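You operate a simulated robot arm through the tools that you are given. There is no shell and no other tool. Be economical: measure what you need, move in short steps, check, and stop when the job is done.

You run a simulated robot arm. Do the job below in one go: nothing can be reset, and whatever is moved stays where it is left.

Task
Wax the feet of mug 57 and test tile 59.
Fine: the tile is in the open table drawer; open the wax basin's lid, dip each foot 4 to 12 mm deep, stand both on the green mat without touching, then close the drawer and the lid. Set down upright: what you pick out.

It is judged by the outcome, as a careful person would: the job done as asked, and still so three seconds after it is handed in. It fails if anything else is knocked over, pushed out of place, dropped, spilled or broken. Lids that push on must go on centred and level and be pressed home; caps that screw on are set level and turned clockwise until they are tight.

Robot
A 6-joint arm with a two-finger parallel gripper on a trunk, on a base that drives. Base frame: it is fixed to the floor where the robot stands at the start and does not move with it; the origin is under the middle of the robot, x ahead of it, y to its left, z up. Units: mm, degrees, N and s.
With the tool pointing down near the work surface it reaches from about 100 to 760 mm from the robot's upright axis, wherever it stands. Its first joint turns from -166.0 to 166.0 degrees. Places, roughly: basin [600, 0, 700]; basin lid [600, 0, 700]; bowl [750, -1000, 500]; cup [750, -1500, 1500]; green mat [600, -300, 700]; jar [750, -1000, 1250]; mug [750, -1500, 1500]; plate [750, 1250, 750]; table drawer [400, -300, 600]; tile [500, -1000, 1500]. Payload 3.43 kg.
The TCP is the grasp point between the finger pads, 34 mm short of the fingertips. In the tool frame z runs along the fingers and y along their closing line. The gripper opens to 128 mm. The fingers are 24 mm wide and 12 mm thick; the gripper's body (48 by 130 mm) begins 96 mm behind the TCP.
Orientation is told as [roll, pitch, yaw] about the base's x, y, z axes, in that order, counted from this pose: with the fingers straight down and closing along the base's y, the tool's x points along the base's -x, its y along +y and its z along -z.

Tools
- The arm moves only by the tool step_arm. Its argument "moves" is a list of rows, each an object of numbers (a shift or turn left out is 0, a gripper value left out holds the last): "tx", "ty", "tz": the shift along the base's x, y, z in mm; "wx", "wy", "wz": the turn, a rotation vector about the base's x, y, z in degrees; "gripper": the closure, from 0 (fully open) to 1 (shut). In form: [{"tx": .., "ty": .., "tz": .., "wx": .., "wy": .., "wz": .., "gripper": ..}, ...]. A call has 1 to 12 rows; each row is the pose to reach, as a shift and turn from the pose commanded when the call began. A row lasts 0.2 s, in which the tool goes at most 50 mm and 8.6 degrees; a call with a longer step from one row to the next is refused whole, and so is a gripper value outside its range. A pose out of reach is approached as far as the arm can. The call stops where the force on the tool passes 90 N (or 10 N more than at its start, if that is more) or the arm is blocked; 0.2 s more then pass. Each finger travels about 45 mm/s and halts on what it meets, pressing with about 28 N; the grip force reading is that of the motor and also rises with nothing between the fingers. The clock runs only during rows and for 0.2 s after the last one: add rows that repeat a pose to give the fingers time. It gives the time, the measured TCP pose, the force on the tool (base axes), the opening and the grip force at its end, in the units of the frame above (readings bear some noise), with the torque about the TCP (base axes, N m) and any sound that the robot's microphone picked up.
- Cameras (640 x 400 px; columns grow to the right, rows downward): "scene" is now at [9.7, 128.3, 1500.5]; the picture's right is [-0.39, -0.92, 0.00], its down [-0.71, 0.31, -0.63] and it looks along [0.58, -0.25, -0.78] (base axes); focal length 226 px, centre (320, 200). "wrist" rides on the gripper at [76, -11, -160] in the tool frame; the picture's right is [0.15, 0.99, 0.00], its down [-0.88, 0.13, -0.46] and it looks along [-0.45, 0.07, 0.89] (tool axes); focal length 234 px, centre (320, 200). There is no depth. A picture from a camera that has moved, and an enlarged one, comes with that camera's place and axes in the base frame and with its lens.
- snapshot(camera): a new picture of that camera. The clock stands still meanwhile.
- drive_base(legs): drives the robot by 1 to 6 legs, each [ahead, turn to the left] in mm and degrees, along the robot's own axes; the way and the turn of a leg run together, so that a leg with both is an arc; at most 1500 mm and 180 degrees a leg. The arm and the cameras ride along, it lands a little off, and it stops where it bumps. It gives what a move gives.
- aim_head(pan, tilt): turns the head with the scene camera to pan (to the left, within 155 degrees either way) and tilt (down, from -29 to 69), counted from straight ahead of the robot. It gives what a move gives.
- zoom(camera, box): a new picture of the part [left, top, right, bottom] of that camera's present view, enlarged. The clock stands still meanwhile.
- finish_job(): hands the job in; it is judged then, once.

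Go step by step. Nothing tells you exact positions but the pictures and the camera data: compare them with the known pose of the tool, close in by small moves and look again before you grip or let go. The budget is 120 turns and 98 pictures, counting those below and the enlarged ones. Unless the task says otherwise, let go and move clear before handing in, and close with one line.

The tools are called after ">>>" as a command line: name --argument value ..., lists and objects as JSON in quotes. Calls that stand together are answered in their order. step_arm: Moves the arm, as the interface text tells. Its arguments: {"type":"object","properties":{"moves":{"type":"array"}},"required":["moves"]} The other tools are called the same way: drive_base (legs) drives the base; aim_head (pan, tilt) turns the head that bears the scene camera; snapshot (camera) takes a picture; zoom (camera, box) takes an enlarged picture of a part of a camera's view; finish_job () hands the job in.

At the start:

```text
time: 0.0
eef_pos: [377.2, -269.7, 992.3]
orientation: [0.1, 0.0, 0.3]
ft_force: [-0.6, -0.6, 0.6]
ft_torque: [0.0, -0.03, 0.0]
gripper_width: 127.9
gripper_force: 0.1
robot x, y, heading: [-0.6, 0.4, 0.2]
head pan, tilt: [-23.3, 50.9]
```

scene: 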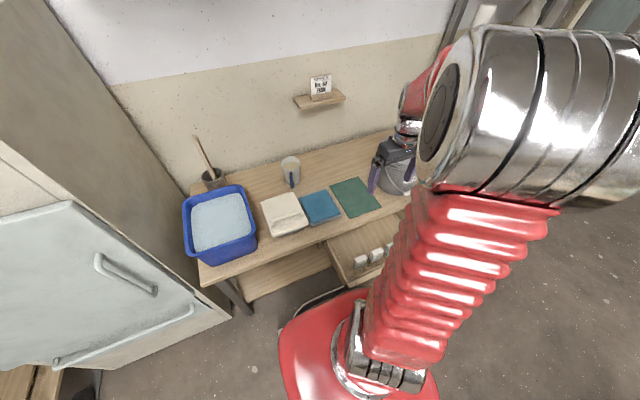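
wrist: 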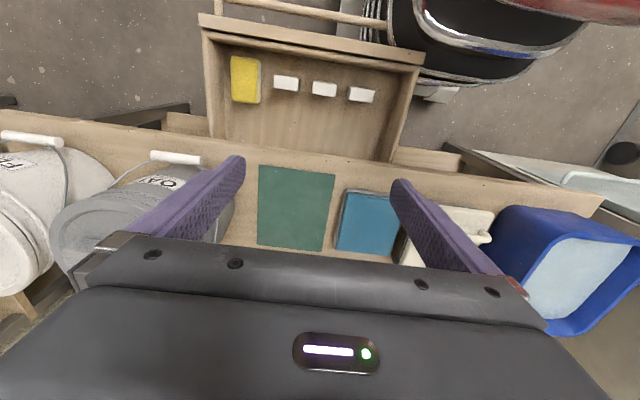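

I see a table with a blue basin, a mug, towels, a green mat and an open drawer with white tiles. First I look closer at the details.

>>> zoom --camera "wrist" --box '[200, 20, 420, 160]'

>>> zoom --camera "scene" --box '[170, 60, 430, 280]'

```text
2.86 times, centred on (310, 90) of wrist
camera zoom: at [300.9, -283.5, 1152.3], right [-0.15, 0.99, 0.0], down [0.88, 0.14, 0.46], along [0.45, 0.07, -0.89], focal length 669 px, centre (349, 514)
```

zoom: 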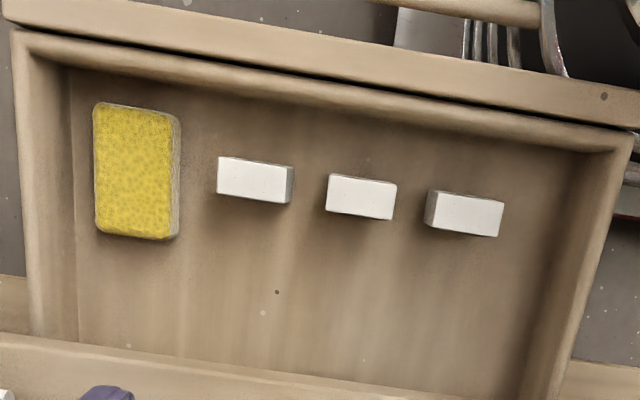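

```text
1.82 times, centred on (300, 170) of scene
camera zoom: at [9.7, 128.3, 1500.5], right [-0.39, -0.92, 0.0], down [-0.71, 0.31, -0.63], along [0.58, -0.25, -0.78], focal length 412 px, centre (356, 254)
```

zoom: 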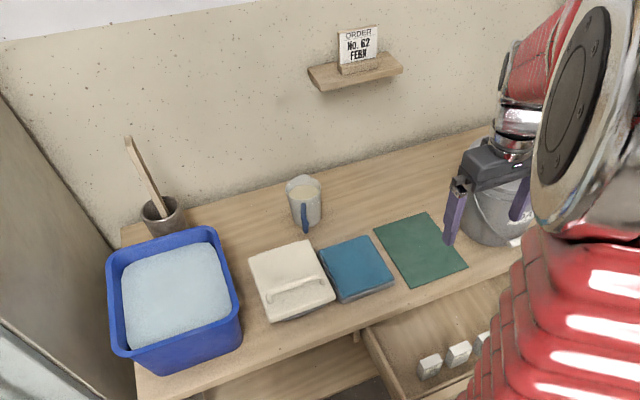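

A cream lidded box with a handle is probably the wax basin; the numbers must be read. I look around the room for the mug shelves.

>>> aim_head --pan -75 --tilt 10

>>> snapshot --camera "scene"

>>> aim_head --pan 60 --tilt 30

>>> snapshot --camera "scene"

```text
time: 1.2
eef_pos: [376.8, -269.9, 992.1]
orientation: [0.0, 0.1, 0.2]
ft_force: [-0.7, -0.8, 0.7]
ft_torque: [-0.03, 0.0, -0.02]
gripper_width: 128.2
gripper_force: 0.0
robot x, y, heading: [-1.3, -0.7, -0.1]
head pan, tilt: [-75.0, 10.0]
```

```text
93 pictures are left
camera scene: at [-36.2, 68.6, 1563.5], right [-0.97, -0.26, 0.0], down [-0.05, 0.17, -0.98], along [0.26, -0.95, -0.17], focal length 226 px, centre (320, 200)
```

scene: 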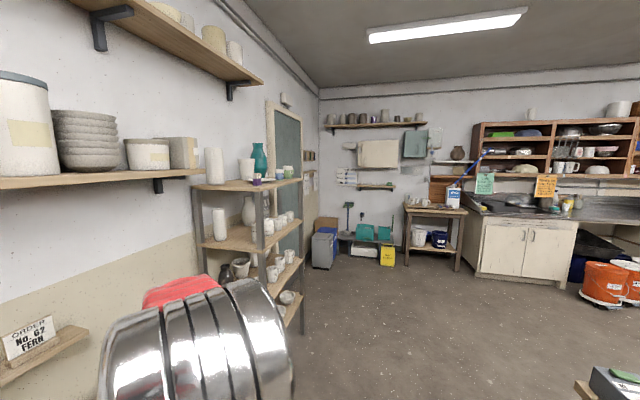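

```text
time: 3.4
eef_pos: [376.5, -270.2, 991.6]
orientation: [0.0, 0.0, 0.4]
ft_force: [0.4, -0.2, -0.2]
ft_torque: [0.02, -0.01, -0.04]
gripper_width: 127.8
gripper_force: 0.0
robot x, y, heading: [-2.5, 1.8, -0.2]
head pan, tilt: [60.0, 30.0]
```

```text
92 pictures are left
camera scene: at [-15.1, 236.7, 1531.2], right [0.87, -0.5, 0.0], down [-0.25, -0.43, -0.87], along [0.43, 0.75, -0.5], focal length 226 px, centre (320, 200)
```

scene: 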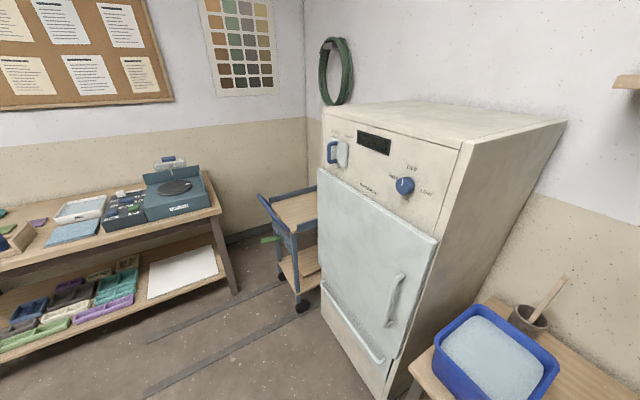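

The rack at the back right holds mugs. I zoom on it.

>>> aim_head --pan -65 --tilt 15

>>> zoom --camera "scene" --box '[220, 120, 380, 300]'

>>> zoom --camera "scene" --box '[0, 60, 260, 260]'

```text
time: 5.4
eef_pos: [377.4, -270.7, 992.3]
orientation: [0.0, 0.0, 0.2]
ft_force: [0.8, -0.4, 0.1]
ft_torque: [-0.01, -0.04, 0.01]
gripper_width: 128.1
gripper_force: 0.0
robot x, y, heading: [-2.2, 3.2, 0.0]
head pan, tilt: [-65.0, 15.0]
```

```text
2.22 times, centred on (300, 210) of scene
camera zoom: at [-20.8, 73.8, 1555.4], right [-0.91, -0.42, 0.0], down [-0.11, 0.23, -0.97], along [0.41, -0.88, -0.26], focal length 503 px, centre (364, 178)
```

zoom: 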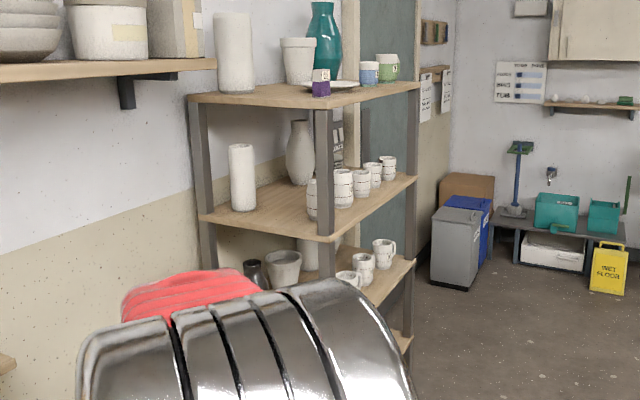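

```text
2.00 times, centred on (130, 160) of scene
camera zoom: at [-20.8, 73.8, 1555.4], right [-0.91, -0.42, 0.0], down [-0.11, 0.23, -0.97], along [0.41, -0.88, -0.26], focal length 453 px, centre (700, 280)
```

zoom: 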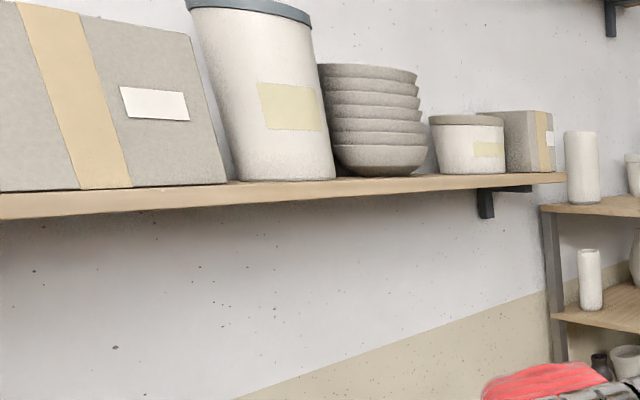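

The rack stands about x 520–900, y −900 to −1430. Before driving there I check the floor to my right and behind.

>>> aim_head --pan -110 --tilt 45

>>> snapshot --camera "scene"

>>> aim_head --pan -150 --tilt 45

>>> snapshot --camera "scene"

```text
time: 6.5
eef_pos: [376.6, -269.4, 992.4]
orientation: [0.0, 0.0, 0.4]
ft_force: [0.2, 0.6, -0.4]
ft_torque: [0.0, -0.01, 0.02]
gripper_width: 127.8
gripper_force: 0.1
robot x, y, heading: [3.9, -0.1, 0.1]
head pan, tilt: [-110.0, 45.0]
```

```text
89 pictures are left
camera scene: at [-88.1, 81.9, 1508.6], right [-0.94, 0.34, 0.0], down [0.24, 0.66, -0.71], along [-0.24, -0.67, -0.71], focal length 226 px, centre (320, 200)
```

scene: 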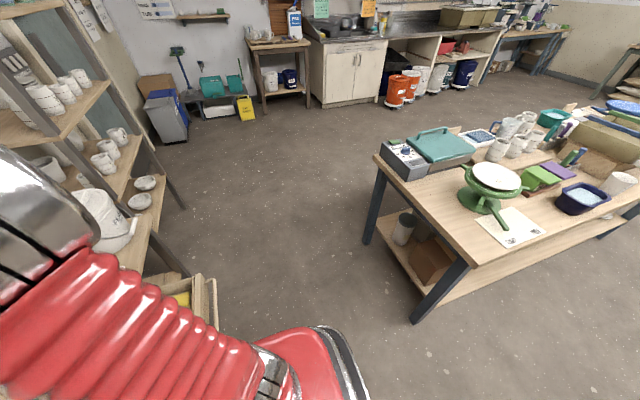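

```text
time: 7.6
eef_pos: [376.8, -271.0, 991.8]
orientation: [0.0, 0.0, 0.3]
ft_force: [0.7, 0.0, 0.7]
ft_torque: [0.03, 0.03, -0.01]
gripper_width: 128.0
gripper_force: 0.0
robot x, y, heading: [-1.0, 1.2, 0.0]
head pan, tilt: [-150.0, 45.0]
```

```text
88 pictures are left
camera scene: at [-130.7, 117.7, 1508.6], right [-0.5, 0.87, 0.0], down [0.61, 0.35, -0.71], along [-0.61, -0.35, -0.71], focal length 226 px, centre (320, 200)
```

scene: 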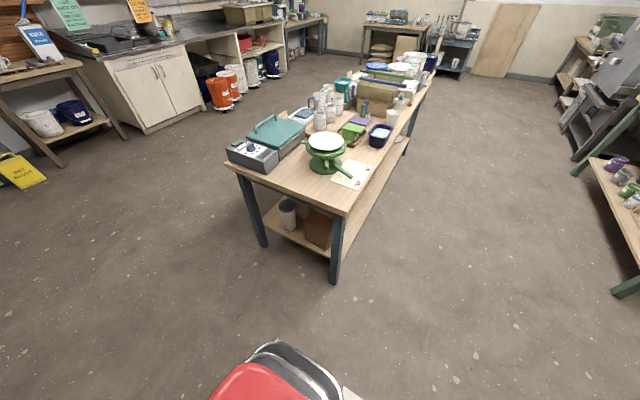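

The aisle is clear: the table behind starts near x −800, the drawer front is at x ≈240. I back off, and drive to in front of the rack.

>>> drive_base --legs '[[-250, 0], [0, -90], [1150, 0], [0, 90]]'

>>> aim_head --pan 0 --tilt 20

>>> snapshot --camera "scene"

```text
time: 28.2
eef_pos: [121.5, -1410.6, 992.6]
orientation: [0.1, 0.1, 0.5]
ft_force: [-0.4, -0.3, -0.4]
ft_torque: [-0.03, -0.01, 0.0]
gripper_width: 128.0
gripper_force: 0.2
robot x, y, heading: [-255.6, -1182.7, -0.1]
head pan, tilt: [-150.0, 45.0]
```

```text
time: 30.5
eef_pos: [120.8, -1412.2, 994.3]
orientation: [0.0, 0.0, 0.6]
ft_force: [-0.3, -0.5, 0.2]
ft_torque: [-0.01, -0.01, 0.0]
gripper_width: 127.9
gripper_force: 0.0
robot x, y, heading: [-258.0, -1180.7, -0.2]
head pan, tilt: [0.0, 20.0]
```

```text
87 pictures are left
camera scene: at [-223.0, -1025.4, 1547.2], right [0.0, -1.0, 0.0], down [-0.34, 0.0, -0.94], along [0.94, 0.0, -0.34], focal length 226 px, centre (320, 200)
```

scene: 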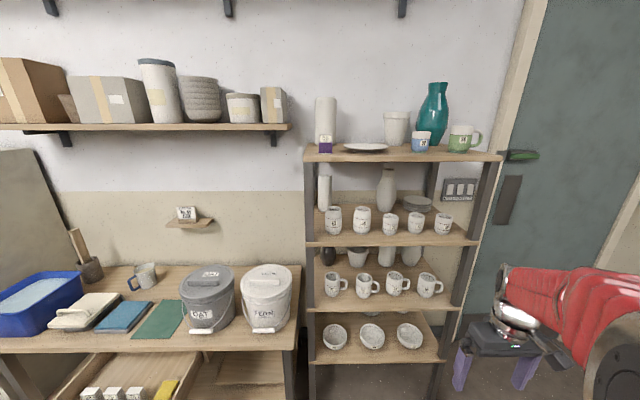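

Cups, mugs and bowls sit on the rack, each labelled. I zoom in to read the labels.

>>> zoom --camera "scene" --box '[300, 80, 500, 180]'

>>> zoom --camera "scene" --box '[310, 190, 460, 300]'

>>> zoom --camera "scene" --box '[0, 200, 300, 400]'

```text
3.20 times, centred on (400, 130) of scene
camera zoom: at [-223.0, -1025.4, 1547.2], right [0.0, -1.0, 0.0], down [-0.34, 0.0, -0.94], along [0.94, 0.0, -0.34], focal length 725 px, centre (64, 424)
```

zoom: 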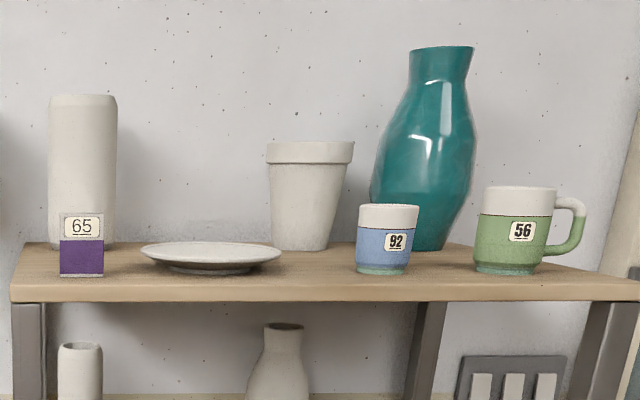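

```text
3.64 times, centred on (385, 245) of scene
camera zoom: at [-223.0, -1025.4, 1547.2], right [0.0, -1.0, 0.0], down [-0.34, 0.0, -0.94], along [0.94, 0.0, -0.34], focal length 824 px, centre (84, 36)
```

zoom: 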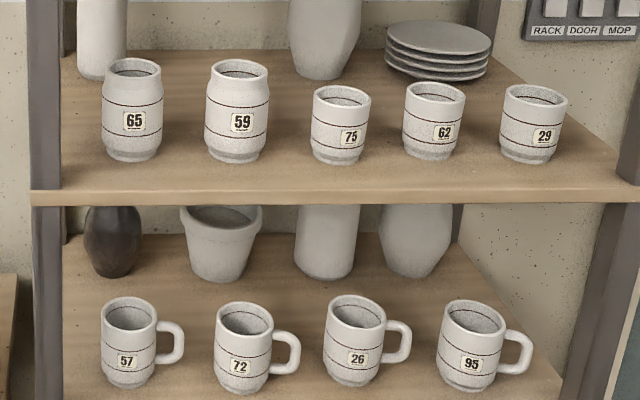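

```text
2.00 times, centred on (150, 300) of scene
camera zoom: at [-223.0, -1025.4, 1547.2], right [0.0, -1.0, 0.0], down [-0.34, 0.0, -0.94], along [0.94, 0.0, -0.34], focal length 453 px, centre (660, 0)
```

zoom: 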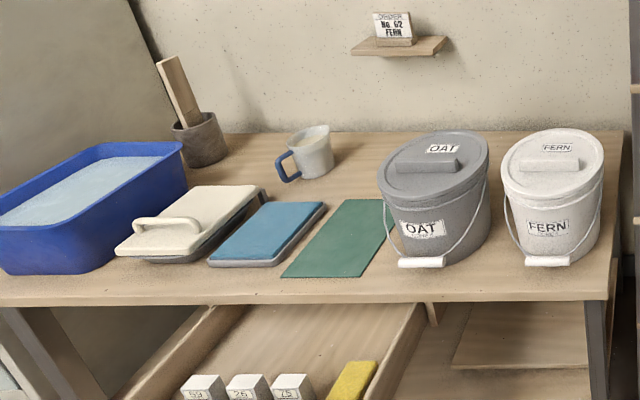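

Mug 57 is on the third shelf down (z≈800), front left, near x 610, y −1080, with its handle to the right; the tiles stand in the drawer with 59 leftmost. I retract the arm and drive closer, a bit to the right, for a diagonal approach.

>>> step_arm --moves '[{"tx": -45}, {"tx": -90}, {"tx": -135}, {"tx": -180}]'

>>> drive_base --legs '[[0, -35], [420, 0], [0, 35]]'

>>> aim_head --pan 25 --tilt 45

>>> snapshot --camera "scene"

```text
time: 31.5
eef_pos: [-58.9, -1411.0, 993.3]
orientation: [0.0, 0.0, 0.6]
ft_force: [-0.3, 1.3, -0.7]
ft_torque: [0.01, 0.02, 0.0]
gripper_width: 128.1
gripper_force: 0.0
robot x, y, heading: [-255.7, -1182.1, -0.2]
head pan, tilt: [0.0, 20.0]
```

```text
time: 39.5
eef_pos: [286.7, -1653.8, 992.9]
orientation: [0.1, 0.0, 0.8]
ft_force: [-0.7, 0.7, -0.4]
ft_torque: [0.02, -0.03, -0.01]
gripper_width: 127.8
gripper_force: 0.1
robot x, y, heading: [94.7, -1433.2, -0.3]
head pan, tilt: [0.0, 20.0]
```

```text
time: 40.4
eef_pos: [287.4, -1653.6, 994.3]
orientation: [0.1, 0.0, 0.9]
ft_force: [0.2, -0.1, 0.1]
ft_torque: [0.03, -0.01, -0.01]
gripper_width: 127.8
gripper_force: 0.1
robot x, y, heading: [91.4, -1436.9, -0.1]
head pan, tilt: [25.0, 45.0]
```

```text
83 pictures are left
camera scene: at [103.3, -1244.3, 1508.6], right [0.42, -0.91, 0.0], down [-0.64, -0.3, -0.71], along [0.64, 0.3, -0.71], focal length 226 px, centre (320, 200)
```

scene: 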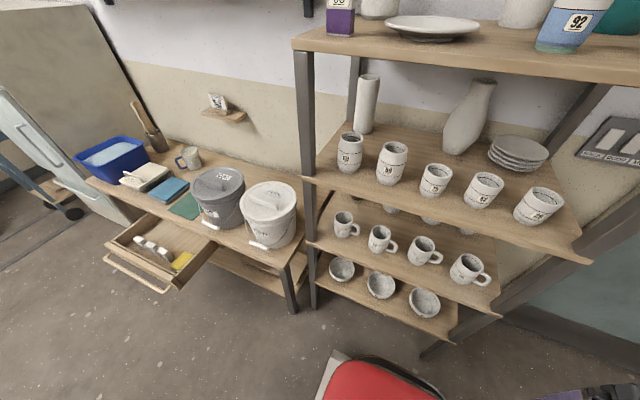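

>>> zoom --camera "scene" --box '[290, 180, 450, 290]'

```text
3.64 times, centred on (370, 235) of scene
camera zoom: at [103.3, -1244.3, 1508.6], right [0.42, -0.91, 0.0], down [-0.64, -0.3, -0.71], along [0.64, 0.3, -0.71], focal length 824 px, centre (138, 73)
```

zoom: 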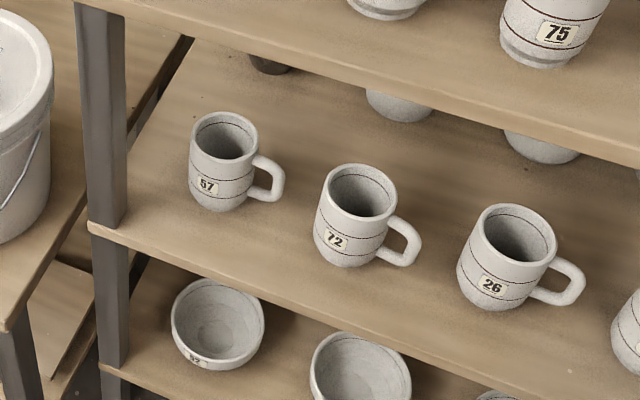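

Triangulating from two views: mug 57 rim centre ≈ (654, −1086, 848), Ø70, foot at ≈753, handle pointing −y; post at x 553–590, y > −1005. I pre-pose the tool pitched 45° down, yawed 45° left.

>>> step_arm --moves '[{"tx": 19, "ty": 39, "tz": 2, "wx": 1.76, "wy": -4.26, "wz": 4.26}, {"tx": 38, "ty": 78, "tz": 4, "wx": 3.52, "wy": -8.52, "wz": 8.52}, {"tx": 57, "ty": 117, "tz": 6, "wx": 5.28, "wy": -12.78, "wz": 12.78}, {"tx": 76, "ty": 156, "tz": 8, "wx": 7.04, "wy": -17.04, "wz": 17.04, "gripper": 0.18}, {"tx": 95, "ty": 195, "tz": 10, "wx": 8.8, "wy": -21.3, "wz": 21.3}, {"tx": 114, "ty": 234, "tz": 12, "wx": 10.56, "wy": -25.56, "wz": 25.56}, {"tx": 133, "ty": 273, "tz": 14, "wx": 12.32, "wy": -29.82, "wz": 29.82}, {"tx": 152, "ty": 312, "tz": 16, "wx": 14.08, "wy": -34.08, "wz": 34.08}, {"tx": 171, "ty": 351, "tz": 16, "wx": 15.84, "wy": -38.34, "wz": 38.34}, {"tx": 190, "ty": 390, "tz": 16, "wx": 17.6, "wy": -42.6, "wz": 42.6}, {"tx": 190, "ty": 390, "tz": 16, "wx": 17.6, "wy": -42.6, "wz": 42.6}]'

>>> snapshot --camera "wrist"

>>> snapshot --camera "scene"

```text
time: 42.8
eef_pos: [483.1, -1261.8, 1014.1]
orientation: [-0.8, -44.9, 46.1]
ft_force: [0.7, 0.1, -0.5]
ft_torque: [-0.01, -0.04, 0.02]
gripper_width: 104.9
gripper_force: 0.0
out of reach, approached as far as the arm can: row 5, 6, 7, 8, 9, 10, 11
robot x, y, heading: [88.8, -1435.2, -0.2]
head pan, tilt: [25.0, 45.0]
```

```text
81 pictures are left
camera wrist: at [373.4, -1390.7, 1074.2], right [-0.78, 0.62, -0.11], down [0.11, 0.31, 0.94], along [0.62, 0.72, -0.31], focal length 234 px, centre (320, 200)
```

wrist: 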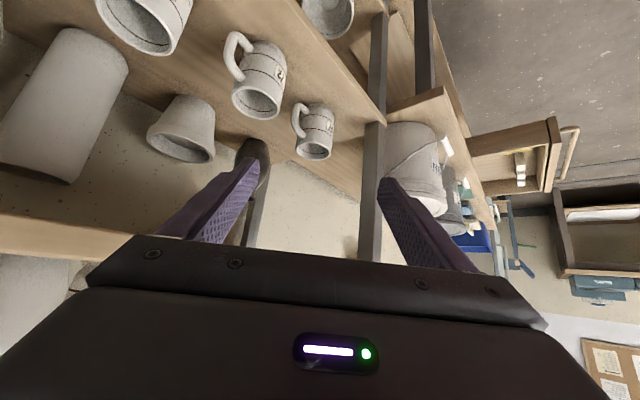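

```text
80 pictures are left
camera scene: at [103.2, -1244.3, 1508.6], right [0.42, -0.91, 0.0], down [-0.64, -0.3, -0.71], along [0.64, 0.3, -0.71], focal length 226 px, centre (320, 200)
```

scene: 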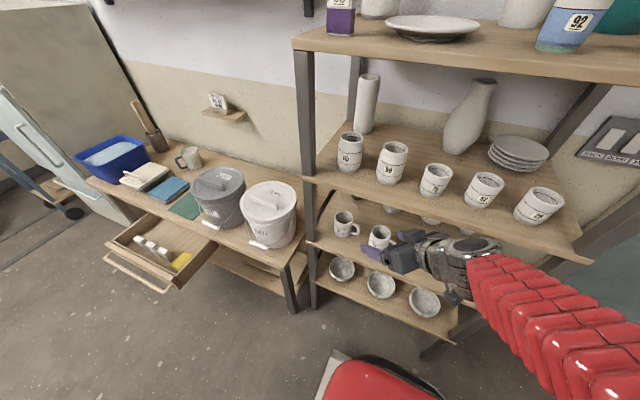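

The wrist view agrees with the estimate. I advance along the tool axis to about 100 mm short of the grasp.

>>> step_arm --moves '[{"tx": 24, "ty": 25, "tz": -24}, {"tx": 48, "ty": 50, "tz": -48}, {"tx": 72, "ty": 75, "tz": -72}, {"tx": 96, "ty": 100, "tz": -96}, {"tx": 121, "ty": 126, "tz": -121}, {"tx": 121, "ty": 126, "tz": -121}]'

>>> snapshot --camera "wrist"

>>> zoom --camera "scene" --box '[290, 160, 450, 270]'

```text
time: 44.2
eef_pos: [604.5, -1136.5, 894.2]
orientation: [-0.9, -45.0, 46.2]
ft_force: [-0.4, 0.7, -0.5]
ft_torque: [0.01, -0.02, -0.01]
gripper_width: 105.1
gripper_force: 0.0
robot x, y, heading: [89.5, -1438.8, -0.6]
head pan, tilt: [25.0, 45.0]
```

```text
79 pictures are left
camera wrist: at [494.7, -1264.8, 954.1], right [-0.78, 0.62, -0.11], down [0.11, 0.31, 0.94], along [0.62, 0.72, -0.31], focal length 234 px, centre (320, 200)
```

wrist: 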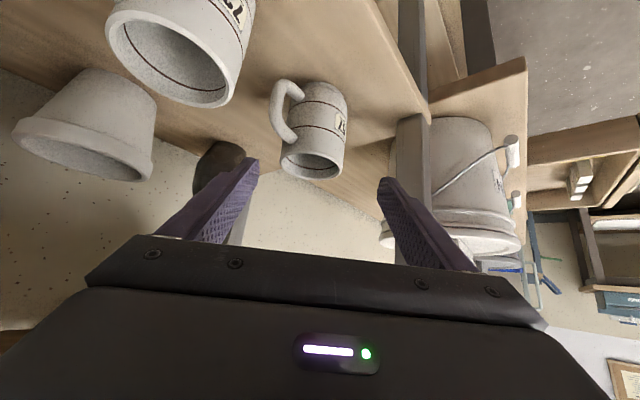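

```text
3.64 times, centred on (370, 215) of scene
camera zoom: at [103.5, -1244.3, 1508.6], right [0.42, -0.91, 0.0], down [-0.64, -0.3, -0.71], along [0.64, 0.3, -0.71], focal length 824 px, centre (138, 146)
```

zoom: 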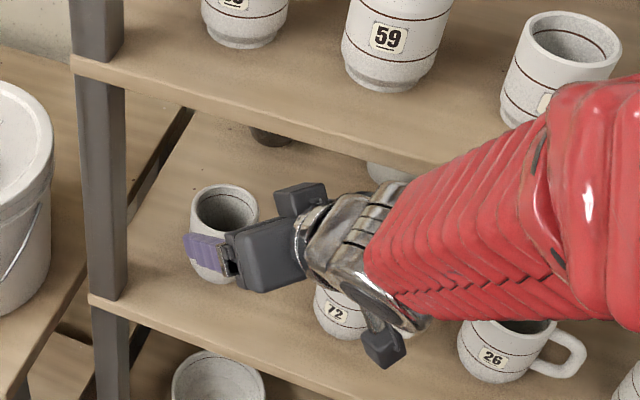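

The mug sits ~5 mm to the left in the view and a touch lower than predicted. I advance to the grasp with a small correction, fingers still open.

>>> step_arm --moves '[{"tx": 15, "ty": 10, "tz": -20}, {"tx": 28, "ty": 23, "tz": -40}, {"tx": 40, "ty": 35, "tz": -58}, {"tx": 53, "ty": 47, "tz": -76}, {"tx": 53, "ty": 47, "tz": -76}]'

>>> snapshot --camera "wrist"

>>> zoom --camera "scene" --box '[290, 160, 450, 270]'

```text
time: 45.4
eef_pos: [657.1, -1089.5, 816.7]
orientation: [-0.8, -44.9, 46.1]
ft_force: [0.3, 0.0, -0.2]
ft_torque: [0.0, 0.01, -0.02]
gripper_width: 104.8
gripper_force: 0.0
robot x, y, heading: [87.4, -1434.3, -0.0]
head pan, tilt: [25.0, 45.0]
```

```text
77 pictures are left
camera wrist: at [547.5, -1217.9, 877.4], right [-0.78, 0.62, -0.11], down [0.11, 0.31, 0.94], along [0.62, 0.72, -0.31], focal length 234 px, centre (320, 200)
```

wrist: 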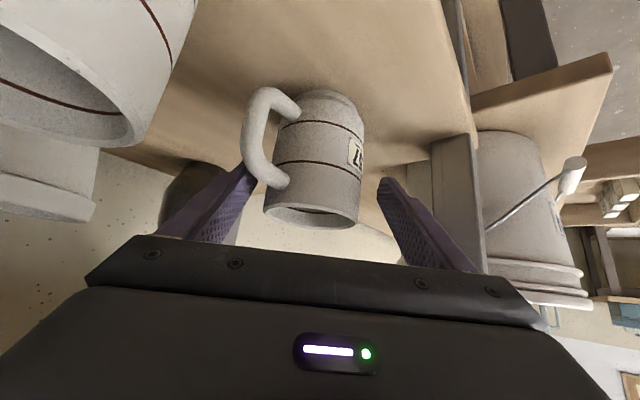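

```text
3.64 times, centred on (370, 215) of scene
camera zoom: at [103.6, -1244.2, 1508.6], right [0.42, -0.91, 0.0], down [-0.64, -0.3, -0.71], along [0.64, 0.3, -0.71], focal length 824 px, centre (138, 146)
```

zoom: 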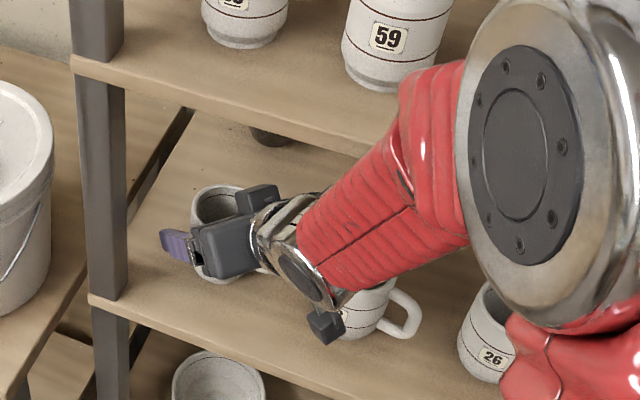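

Fingers straddle the mug, the left one passing above the handle. I raise 5 mm for handle clearance, shift slightly and close gently.

>>> step_arm --moves '[{"tx": 1, "ty": -1, "tz": 5}, {"tx": 1, "ty": -1, "tz": 5, "gripper": 0.35}, {"tx": 1, "ty": -1, "tz": 5, "gripper": 0.42}, {"tx": 1, "ty": -1, "tz": 5, "gripper": 0.5}, {"tx": 1, "ty": -1, "tz": 5, "gripper": 0.6}, {"tx": 1, "ty": -1, "tz": 5, "gripper": 0.6}, {"tx": 1, "ty": -1, "tz": 5, "gripper": 0.6}]'

>>> snapshot --camera "wrist"

```text
time: 47.0
eef_pos: [657.9, -1090.0, 822.4]
orientation: [-0.8, -45.1, 46.1]
ft_force: [2.2, -0.2, 2.5]
ft_torque: [0.13, -0.01, -0.03]
gripper_width: 72.0
gripper_force: 27.9
robot x, y, heading: [89.0, -1433.3, -0.4]
head pan, tilt: [25.0, 45.0]
```

```text
75 pictures are left
camera wrist: at [548.6, -1218.5, 882.5], right [-0.78, 0.62, -0.11], down [0.11, 0.31, 0.94], along [0.62, 0.72, -0.31], focal length 234 px, centre (320, 200)
```

wrist: 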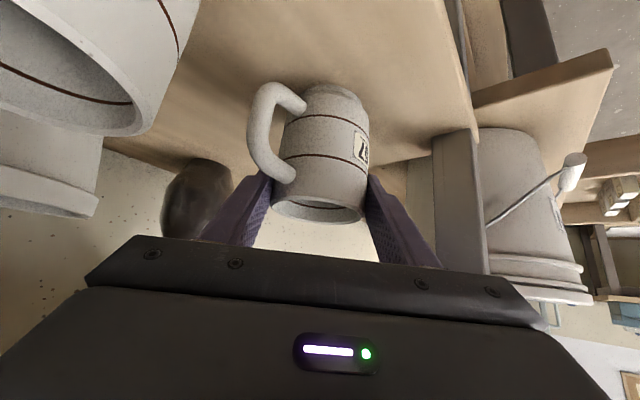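

Gripped at 72 mm width. I tighten, lift 20 mm and look.

>>> step_arm --moves '[{"tz": 5, "gripper": 0.7}, {"tz": 10}, {"tz": 20}, {"tz": 20}]'

>>> snapshot --camera "wrist"

```text
time: 48.0
eef_pos: [657.4, -1090.4, 843.0]
orientation: [-0.8, -44.9, 46.1]
ft_force: [-0.1, 0.8, -2.4]
ft_torque: [-0.01, 0.05, 0.0]
gripper_width: 71.4
gripper_force: 28.1
robot x, y, heading: [85.7, -1436.1, -0.3]
head pan, tilt: [25.0, 45.0]
```

```text
74 pictures are left
camera wrist: at [548.5, -1218.5, 902.3], right [-0.78, 0.62, -0.11], down [0.11, 0.31, 0.94], along [0.62, 0.72, -0.31], focal length 234 px, centre (320, 200)
```

wrist: 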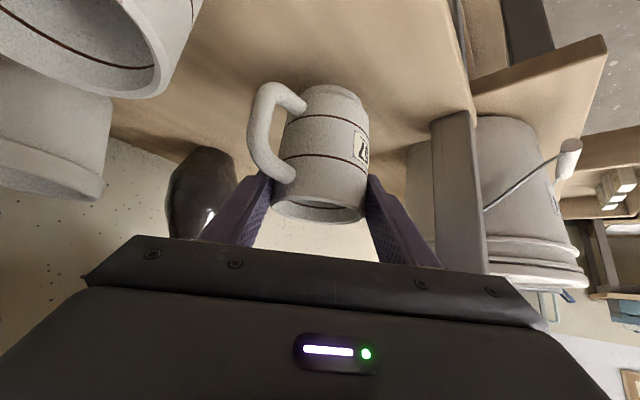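

Mug is held upright. I withdraw straight toward −x so that the handle clears mug 72.

>>> step_arm --moves '[{"tx": -25, "tz": 3}, {"tx": -55, "tz": 5}, {"tx": -90, "tz": 5}, {"tx": -130, "tz": 5}, {"tx": -170, "tz": 10}, {"tx": -190, "tz": 20}, {"tx": -190, "tz": 20}]'

>>> snapshot --camera "scene"

```text
time: 49.6
eef_pos: [488.2, -1117.0, 861.5]
orientation: [-0.8, -45.0, 47.0]
ft_force: [-0.2, 0.3, -2.1]
ft_torque: [0.03, 0.01, -0.01]
gripper_width: 71.4
gripper_force: 27.5
out of reach, approached as far as the arm can: row 5, 6, 7
robot x, y, heading: [89.8, -1435.1, -0.3]
head pan, tilt: [25.0, 45.0]
```

```text
73 pictures are left
camera scene: at [103.5, -1244.2, 1508.5], right [0.42, -0.91, 0.0], down [-0.64, -0.3, -0.71], along [0.64, 0.3, -0.71], focal length 226 px, centre (320, 200)
```

scene: 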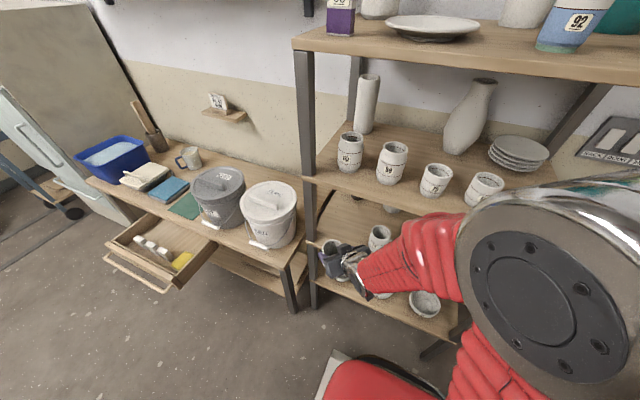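

The mug is clear of the rack. I drive back to the table.

>>> drive_base --legs '[[-350, 0], [0, 90], [1270, 0], [0, -90]]'

>>> aim_head --pan -10 --tilt 45

>>> snapshot --camera "scene"

```text
time: 69.5
eef_pos: [-65.6, 296.7, 861.0]
orientation: [-0.7, -44.7, 76.4]
ft_force: [0.0, -0.1, -2.6]
ft_torque: [0.03, 0.01, -0.02]
gripper_width: 70.0
gripper_force: 28.0
robot x, y, heading: [-275.7, -149.4, 29.3]
head pan, tilt: [25.0, 45.0]
stopped in leg 4: the robot was blocked; the commanded pose is now the measured one
```

```text
time: 70.5
eef_pos: [-66.0, 298.5, 861.7]
orientation: [-0.7, -44.7, 76.3]
ft_force: [0.2, -0.1, -3.4]
ft_torque: [-0.01, 0.0, 0.01]
gripper_width: 69.9
gripper_force: 28.2
robot x, y, heading: [-275.9, -152.9, 29.1]
head pan, tilt: [-10.0, 45.0]
```

```text
72 pictures are left
camera scene: at [-327.9, -15.0, 1508.6], right [0.33, -0.94, 0.0], down [-0.67, -0.23, -0.71], along [0.67, 0.23, -0.71], focal length 226 px, centre (320, 200)
```

scene: 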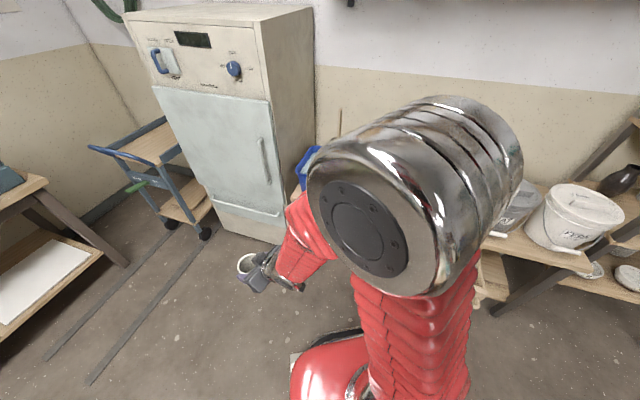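

The turn stopped at 29°. I look down around the base to see what blocks.

>>> aim_head --pan -80 --tilt 60

>>> snapshot --camera "scene"

>>> aim_head --pan 50 --tilt 50

>>> snapshot --camera "scene"

```text
time: 71.9
eef_pos: [-65.4, 298.8, 861.7]
orientation: [-0.8, -44.7, 76.3]
ft_force: [0.2, 0.1, -1.4]
ft_torque: [-0.02, 0.0, 0.02]
gripper_width: 70.1
gripper_force: 28.4
robot x, y, heading: [-276.2, -145.3, 29.0]
head pan, tilt: [-80.0, 60.0]
```

```text
71 pictures are left
camera scene: at [-362.7, -93.4, 1489.1], right [-0.78, -0.63, 0.0], down [-0.55, 0.67, -0.5], along [0.32, -0.39, -0.87], focal length 226 px, centre (320, 200)
```

scene: 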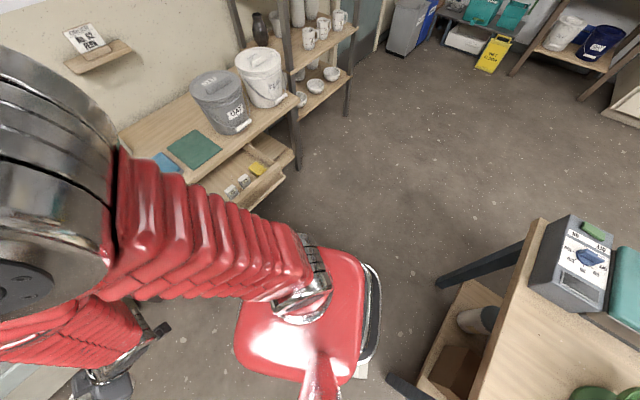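

```text
time: 74.0
eef_pos: [-65.4, 297.8, 862.6]
orientation: [-0.8, -44.7, 76.2]
ft_force: [0.1, 1.0, -3.2]
ft_torque: [-0.04, 0.01, 0.02]
gripper_width: 70.1
gripper_force: 27.9
robot x, y, heading: [-273.8, -149.9, 29.3]
head pan, tilt: [50.0, 50.0]
```

```text
70 pictures are left
camera scene: at [-390.1, 34.0, 1501.6], right [0.98, -0.19, 0.0], down [-0.15, -0.75, -0.64], along [0.12, 0.63, -0.77], focal length 226 px, centre (320, 200)
```

scene: 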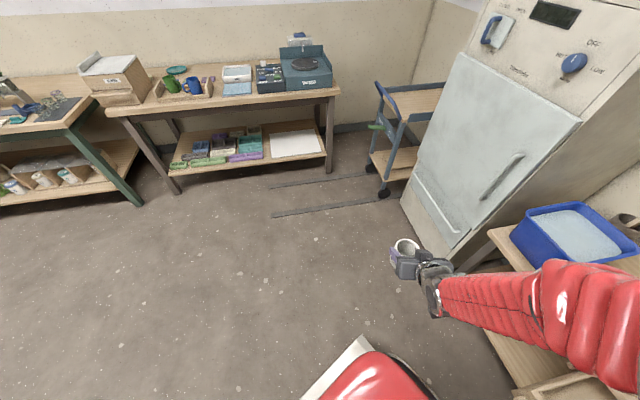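

Nothing touches visibly; the closest thing is the table end behind the base's rear. I go a little forward and then finish the turn.

>>> drive_base --legs '[[90, 0], [0, -29]]'

>>> aim_head --pan -15 --tilt 45

>>> snapshot --camera "scene"

```text
time: 77.2
eef_pos: [208.1, 187.9, 860.9]
orientation: [-0.4, -43.9, 47.4]
ft_force: [-0.7, -0.4, -3.3]
ft_torque: [-0.01, 0.01, 0.01]
gripper_width: 70.1
gripper_force: 28.2
robot x, y, heading: [-198.0, -88.3, 0.6]
head pan, tilt: [50.0, 50.0]
```

```text
time: 78.6
eef_pos: [208.0, 188.2, 863.2]
orientation: [-0.4, -44.0, 47.4]
ft_force: [-0.7, 0.6, -3.5]
ft_torque: [0.01, 0.06, -0.04]
gripper_width: 70.0
gripper_force: 28.3
robot x, y, heading: [-200.0, -92.8, 0.5]
head pan, tilt: [-15.0, 45.0]
```

```text
69 pictures are left
camera scene: at [-179.5, 46.1, 1508.5], right [-0.25, -0.97, 0.0], down [-0.68, 0.18, -0.71], along [0.68, -0.18, -0.71], focal length 226 px, centre (320, 200)
```

scene: 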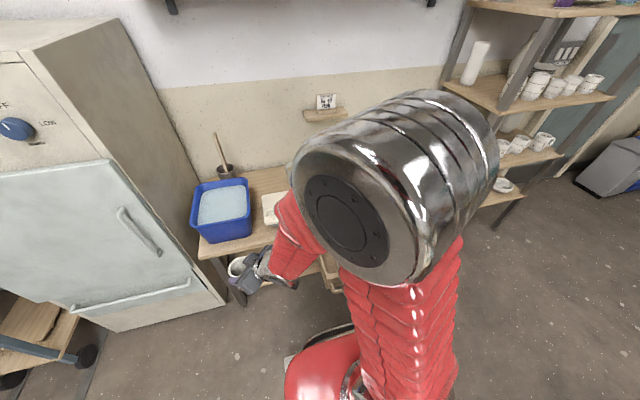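

Now I am facing the table. I shift the arm to the right and up, then roll forward a bit.

>>> step_arm --moves '[{"ty": -35, "tz": 15}, {"ty": -75, "tz": 30}, {"ty": -115, "tz": 45}, {"ty": -155, "tz": 60}, {"ty": -195, "tz": 75}, {"ty": -235, "tz": 90}, {"ty": -270, "tz": 100}, {"ty": -270, "tz": 100}]'

>>> drive_base --legs '[[150, 0]]'

>>> aim_head --pan -15 --tilt 52

>>> snapshot --camera "scene"

>>> snapshot --camera "wrist"

```text
time: 80.4
eef_pos: [209.3, -84.3, 963.8]
orientation: [-0.3, -44.0, 47.6]
ft_force: [0.1, 0.4, -4.1]
ft_torque: [0.01, 0.01, -0.04]
gripper_width: 70.0
gripper_force: 28.5
out of reach, approached as far as the arm can: row 1, 2, 3, 4, 5, 6
robot x, y, heading: [-194.0, -87.0, 0.3]
head pan, tilt: [-15.0, 45.0]
```

```text
time: 82.0
eef_pos: [359.9, -81.2, 962.9]
orientation: [-0.4, -44.0, 47.4]
ft_force: [-0.2, 0.3, -3.5]
ft_torque: [0.0, -0.01, 0.02]
gripper_width: 70.2
gripper_force: 27.8
robot x, y, heading: [-46.5, -89.0, 0.8]
head pan, tilt: [-15.0, 45.0]
```

```text
time: 82.7
eef_pos: [361.0, -80.2, 962.9]
orientation: [-0.4, -43.9, 47.5]
ft_force: [0.1, 0.2, -2.7]
ft_torque: [0.0, 0.0, -0.01]
gripper_width: 70.0
gripper_force: 27.4
robot x, y, heading: [-47.2, -90.6, 0.6]
head pan, tilt: [-15.0, 52.0]
```

```text
68 pictures are left
camera scene: at [-34.7, 48.7, 1499.0], right [-0.25, -0.97, 0.0], down [-0.76, 0.2, -0.62], along [0.6, -0.15, -0.79], focal length 226 px, centre (320, 200)
```

scene: 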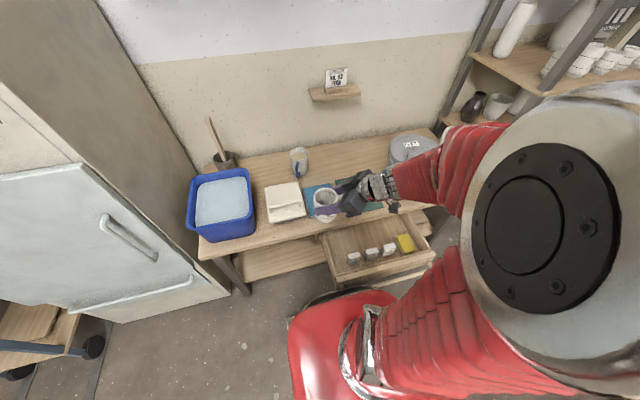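

```text
67 pictures are left
camera wrist: at [255.9, -211.7, 1025.7], right [-0.8, 0.59, -0.11], down [0.12, 0.32, 0.94], along [0.59, 0.74, -0.33], focal length 234 px, centre (320, 200)
```

wrist: 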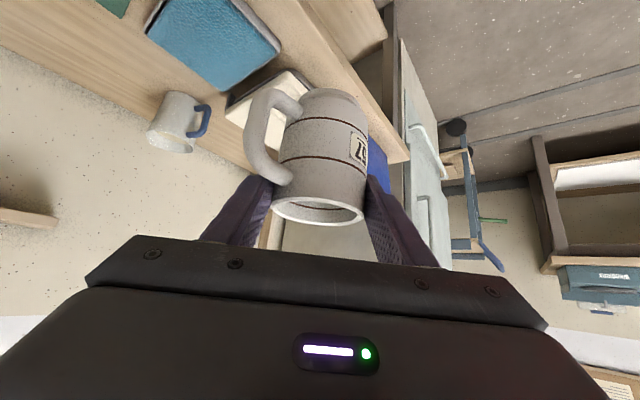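

I zoom on the table items to locate them.

>>> zoom --camera "scene" --box '[240, 120, 440, 290]'

```text
2.35 times, centred on (340, 205) of scene
camera zoom: at [-34.7, 48.7, 1499.0], right [-0.25, -0.97, 0.0], down [-0.76, 0.2, -0.62], along [0.6, -0.15, -0.79], focal length 533 px, centre (273, 188)
```

zoom: 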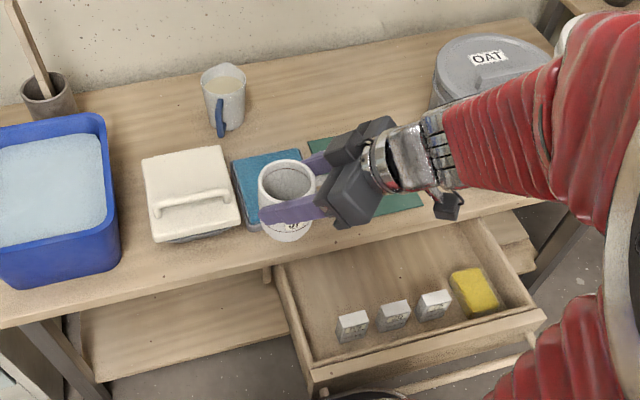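

Table top is at z≈660; mat spans x 487–705, y −213…−387; the basin (cream lid with bar handle at its front) is x 495–690, y −27…130. I carry the mug above the mat.

>>> step_arm --moves '[{"tx": 30, "ty": -23, "tz": -8, "wx": 0.7, "wy": -0.7}, {"tx": 60, "ty": -46, "tz": -20, "wx": 0.7, "wy": -0.7}, {"tx": 90, "ty": -69, "tz": -35, "wx": 0.7, "wy": -0.7}, {"tx": 120, "ty": -92, "tz": -50, "wx": 0.7, "wy": -0.7}, {"tx": 150, "ty": -115, "tz": -65, "wx": 0.7, "wy": -0.7}, {"tx": 180, "ty": -138, "tz": -80, "wx": 0.7, "wy": -0.7}, {"tx": 210, "ty": -161, "tz": -95, "wx": 0.7, "wy": -0.7}, {"tx": 239, "ty": -185, "tz": -110, "wx": 0.7, "wy": -0.7}, {"tx": 239, "ty": -185, "tz": -110, "wx": 0.7, "wy": -0.7}]'

>>> snapshot --camera "scene"

>>> snapshot --camera "wrist"

```text
time: 84.7
eef_pos: [600.6, -266.2, 852.9]
orientation: [-0.5, -45.0, 47.5]
ft_force: [-0.7, -0.5, -2.4]
ft_torque: [0.0, 0.03, -0.01]
gripper_width: 70.0
gripper_force: 27.8
robot x, y, heading: [-46.4, -91.8, 0.8]
head pan, tilt: [-15.0, 52.0]
```

```text
65 pictures are left
camera scene: at [-34.3, 48.6, 1499.0], right [-0.25, -0.97, 0.0], down [-0.76, 0.2, -0.62], along [0.6, -0.15, -0.79], focal length 226 px, centre (320, 200)
```

scene: 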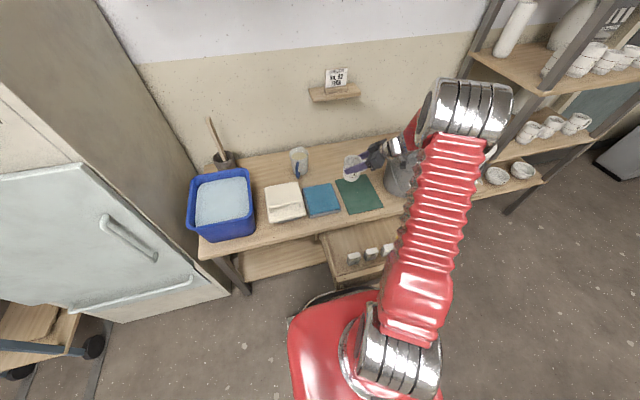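

```text
64 pictures are left
camera wrist: at [494.7, -397.5, 913.0], right [-0.8, 0.6, -0.11], down [0.1, 0.31, 0.94], along [0.6, 0.74, -0.31], focal length 234 px, centre (320, 200)
```

wrist: 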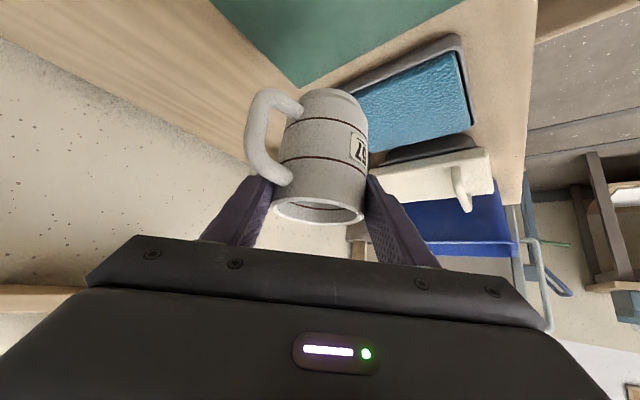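

Descend toward the mat; slow rows near contact.

>>> step_arm --moves '[{"tz": -30}, {"tz": -60}, {"tz": -85}, {"tz": -100}, {"tz": -105}, {"tz": -105}]'

>>> snapshot --camera "wrist"

```text
time: 86.1
eef_pos: [600.5, -266.5, 748.2]
orientation: [-0.5, -45.0, 47.5]
ft_force: [-0.2, -1.4, -2.5]
ft_torque: [-0.01, 0.01, 0.01]
gripper_width: 69.9
gripper_force: 27.9
robot x, y, heading: [-48.7, -88.3, 0.4]
head pan, tilt: [-15.0, 52.0]
```

```text
63 pictures are left
camera wrist: at [494.9, -397.8, 807.4], right [-0.8, 0.6, -0.11], down [0.1, 0.31, 0.94], along [0.6, 0.74, -0.31], focal length 234 px, centre (320, 200)
```

wrist: 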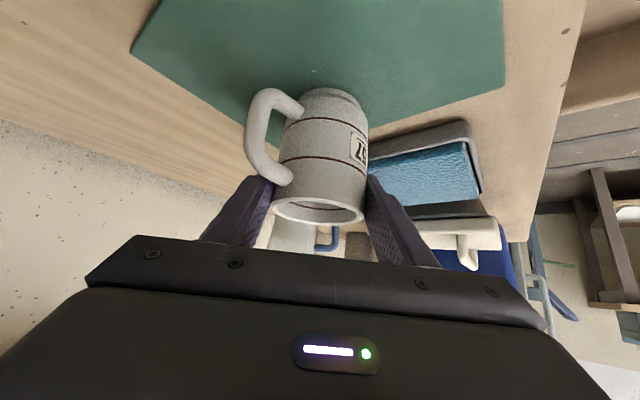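

>>> step_arm --moves '[{"tz": -2}, {"tz": -4}, {"tz": -6}, {"tz": -8}]'

```text
time: 87.1
eef_pos: [602.1, -267.4, 743.5]
orientation: [-0.9, -45.3, 47.7]
ft_force: [9.5, 3.1, 43.0]
ft_torque: [-0.45, -0.23, 0.07]
gripper_width: 70.5
gripper_force: 27.7
robot x, y, heading: [-47.5, -86.9, 0.5]
head pan, tilt: [-15.0, 52.0]
```

Contact at TCP z≈744. I ease up until only light pressure and open the fingers.

>>> step_arm --moves '[{"tz": 3.5}, {"tz": 3.5}]'

```text
time: 87.7
eef_pos: [600.0, -266.7, 743.0]
orientation: [-0.5, -44.9, 47.5]
ft_force: [6.8, -4.6, 19.9]
ft_torque: [-0.84, -0.39, 0.18]
gripper_width: 70.6
gripper_force: 28.1
robot x, y, heading: [-47.7, -90.1, 0.7]
head pan, tilt: [-15.0, 52.0]
```

>>> step_arm --moves '[{"tz": 1}, {"tz": 1}]'

```text
time: 88.3
eef_pos: [597.5, -265.4, 743.5]
orientation: [-0.4, -45.0, 47.4]
ft_force: [0.0, -3.4, 6.6]
ft_torque: [-0.47, 0.02, -0.01]
gripper_width: 70.5
gripper_force: 28.4
robot x, y, heading: [-49.5, -89.0, 0.8]
head pan, tilt: [-15.0, 52.0]
```

>>> step_arm --moves '[{"gripper": 0.35}, {"gripper": 0.18}, {"gripper": 0.18}, {"gripper": 0.18}, {"tx": -15, "ty": -16, "tz": 23}, {"tx": -32, "ty": -34, "tz": 48}, {"tx": -50, "ty": -52, "tz": 75}, {"tx": -68, "ty": -72, "tz": 105}, {"tx": -88, "ty": -90, "tz": 140}, {"tx": -90, "ty": -90, "tz": 180}, {"tx": -90, "ty": -90, "tz": 180}]'

>>> snapshot --camera "wrist"

```text
time: 90.7
eef_pos: [510.7, -355.7, 924.2]
orientation: [-0.5, -44.9, 47.5]
ft_force: [0.0, 0.1, 0.0]
ft_torque: [-0.02, -0.02, 0.02]
gripper_width: 104.9
gripper_force: 0.0
robot x, y, heading: [-43.9, -89.7, 0.6]
head pan, tilt: [-15.0, 52.0]
```

```text
62 pictures are left
camera wrist: at [404.3, -487.6, 984.1], right [-0.8, 0.6, -0.11], down [0.1, 0.31, 0.94], along [0.6, 0.74, -0.31], focal length 234 px, centre (320, 200)
```

wrist: 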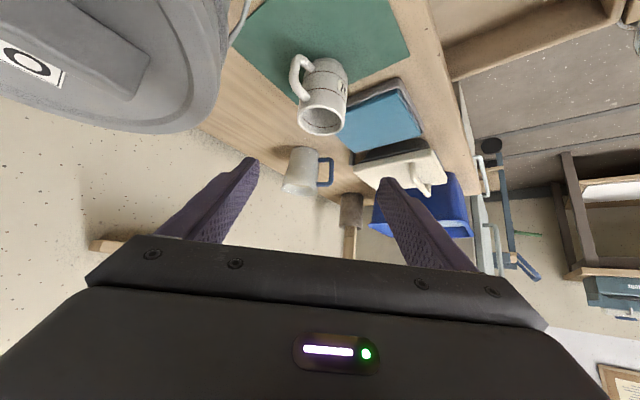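

The mug stands on the mat. Now I look at the basin and lid.

>>> zoom --camera "scene" --box '[250, 140, 400, 240]'

>>> zoom --camera "wrist" --box '[330, 80, 490, 240]'

```text
4.00 times, centred on (325, 190) of scene
camera zoom: at [-34.5, 48.6, 1499.0], right [-0.25, -0.97, 0.0], down [-0.76, 0.2, -0.62], along [0.6, -0.15, -0.79], focal length 906 px, centre (300, 240)
```

zoom: 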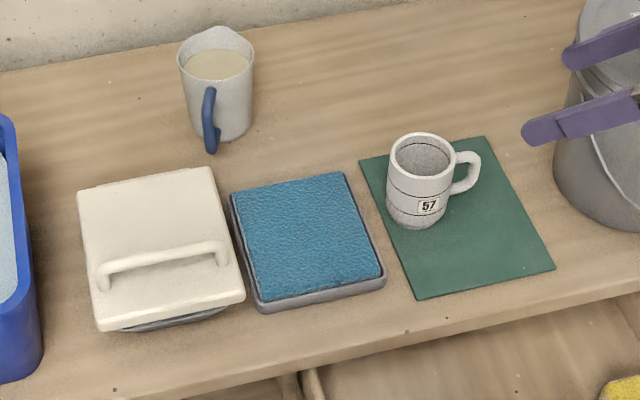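

```text
2.50 times, centred on (410, 160) of wrist
camera zoom: at [404.3, -487.6, 984.1], right [-0.8, 0.6, -0.11], down [0.1, 0.31, 0.94], along [0.6, 0.74, -0.31], focal length 585 px, centre (95, 300)
```

zoom: 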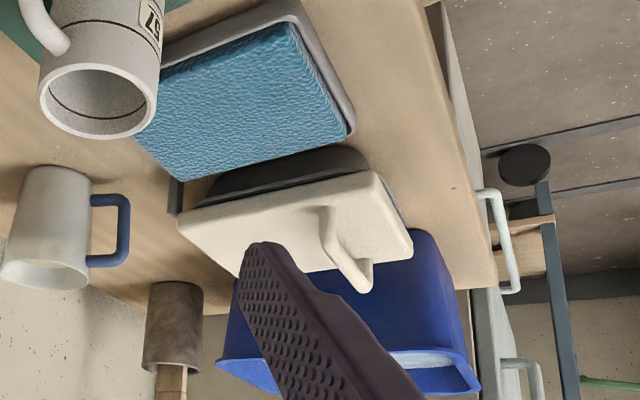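

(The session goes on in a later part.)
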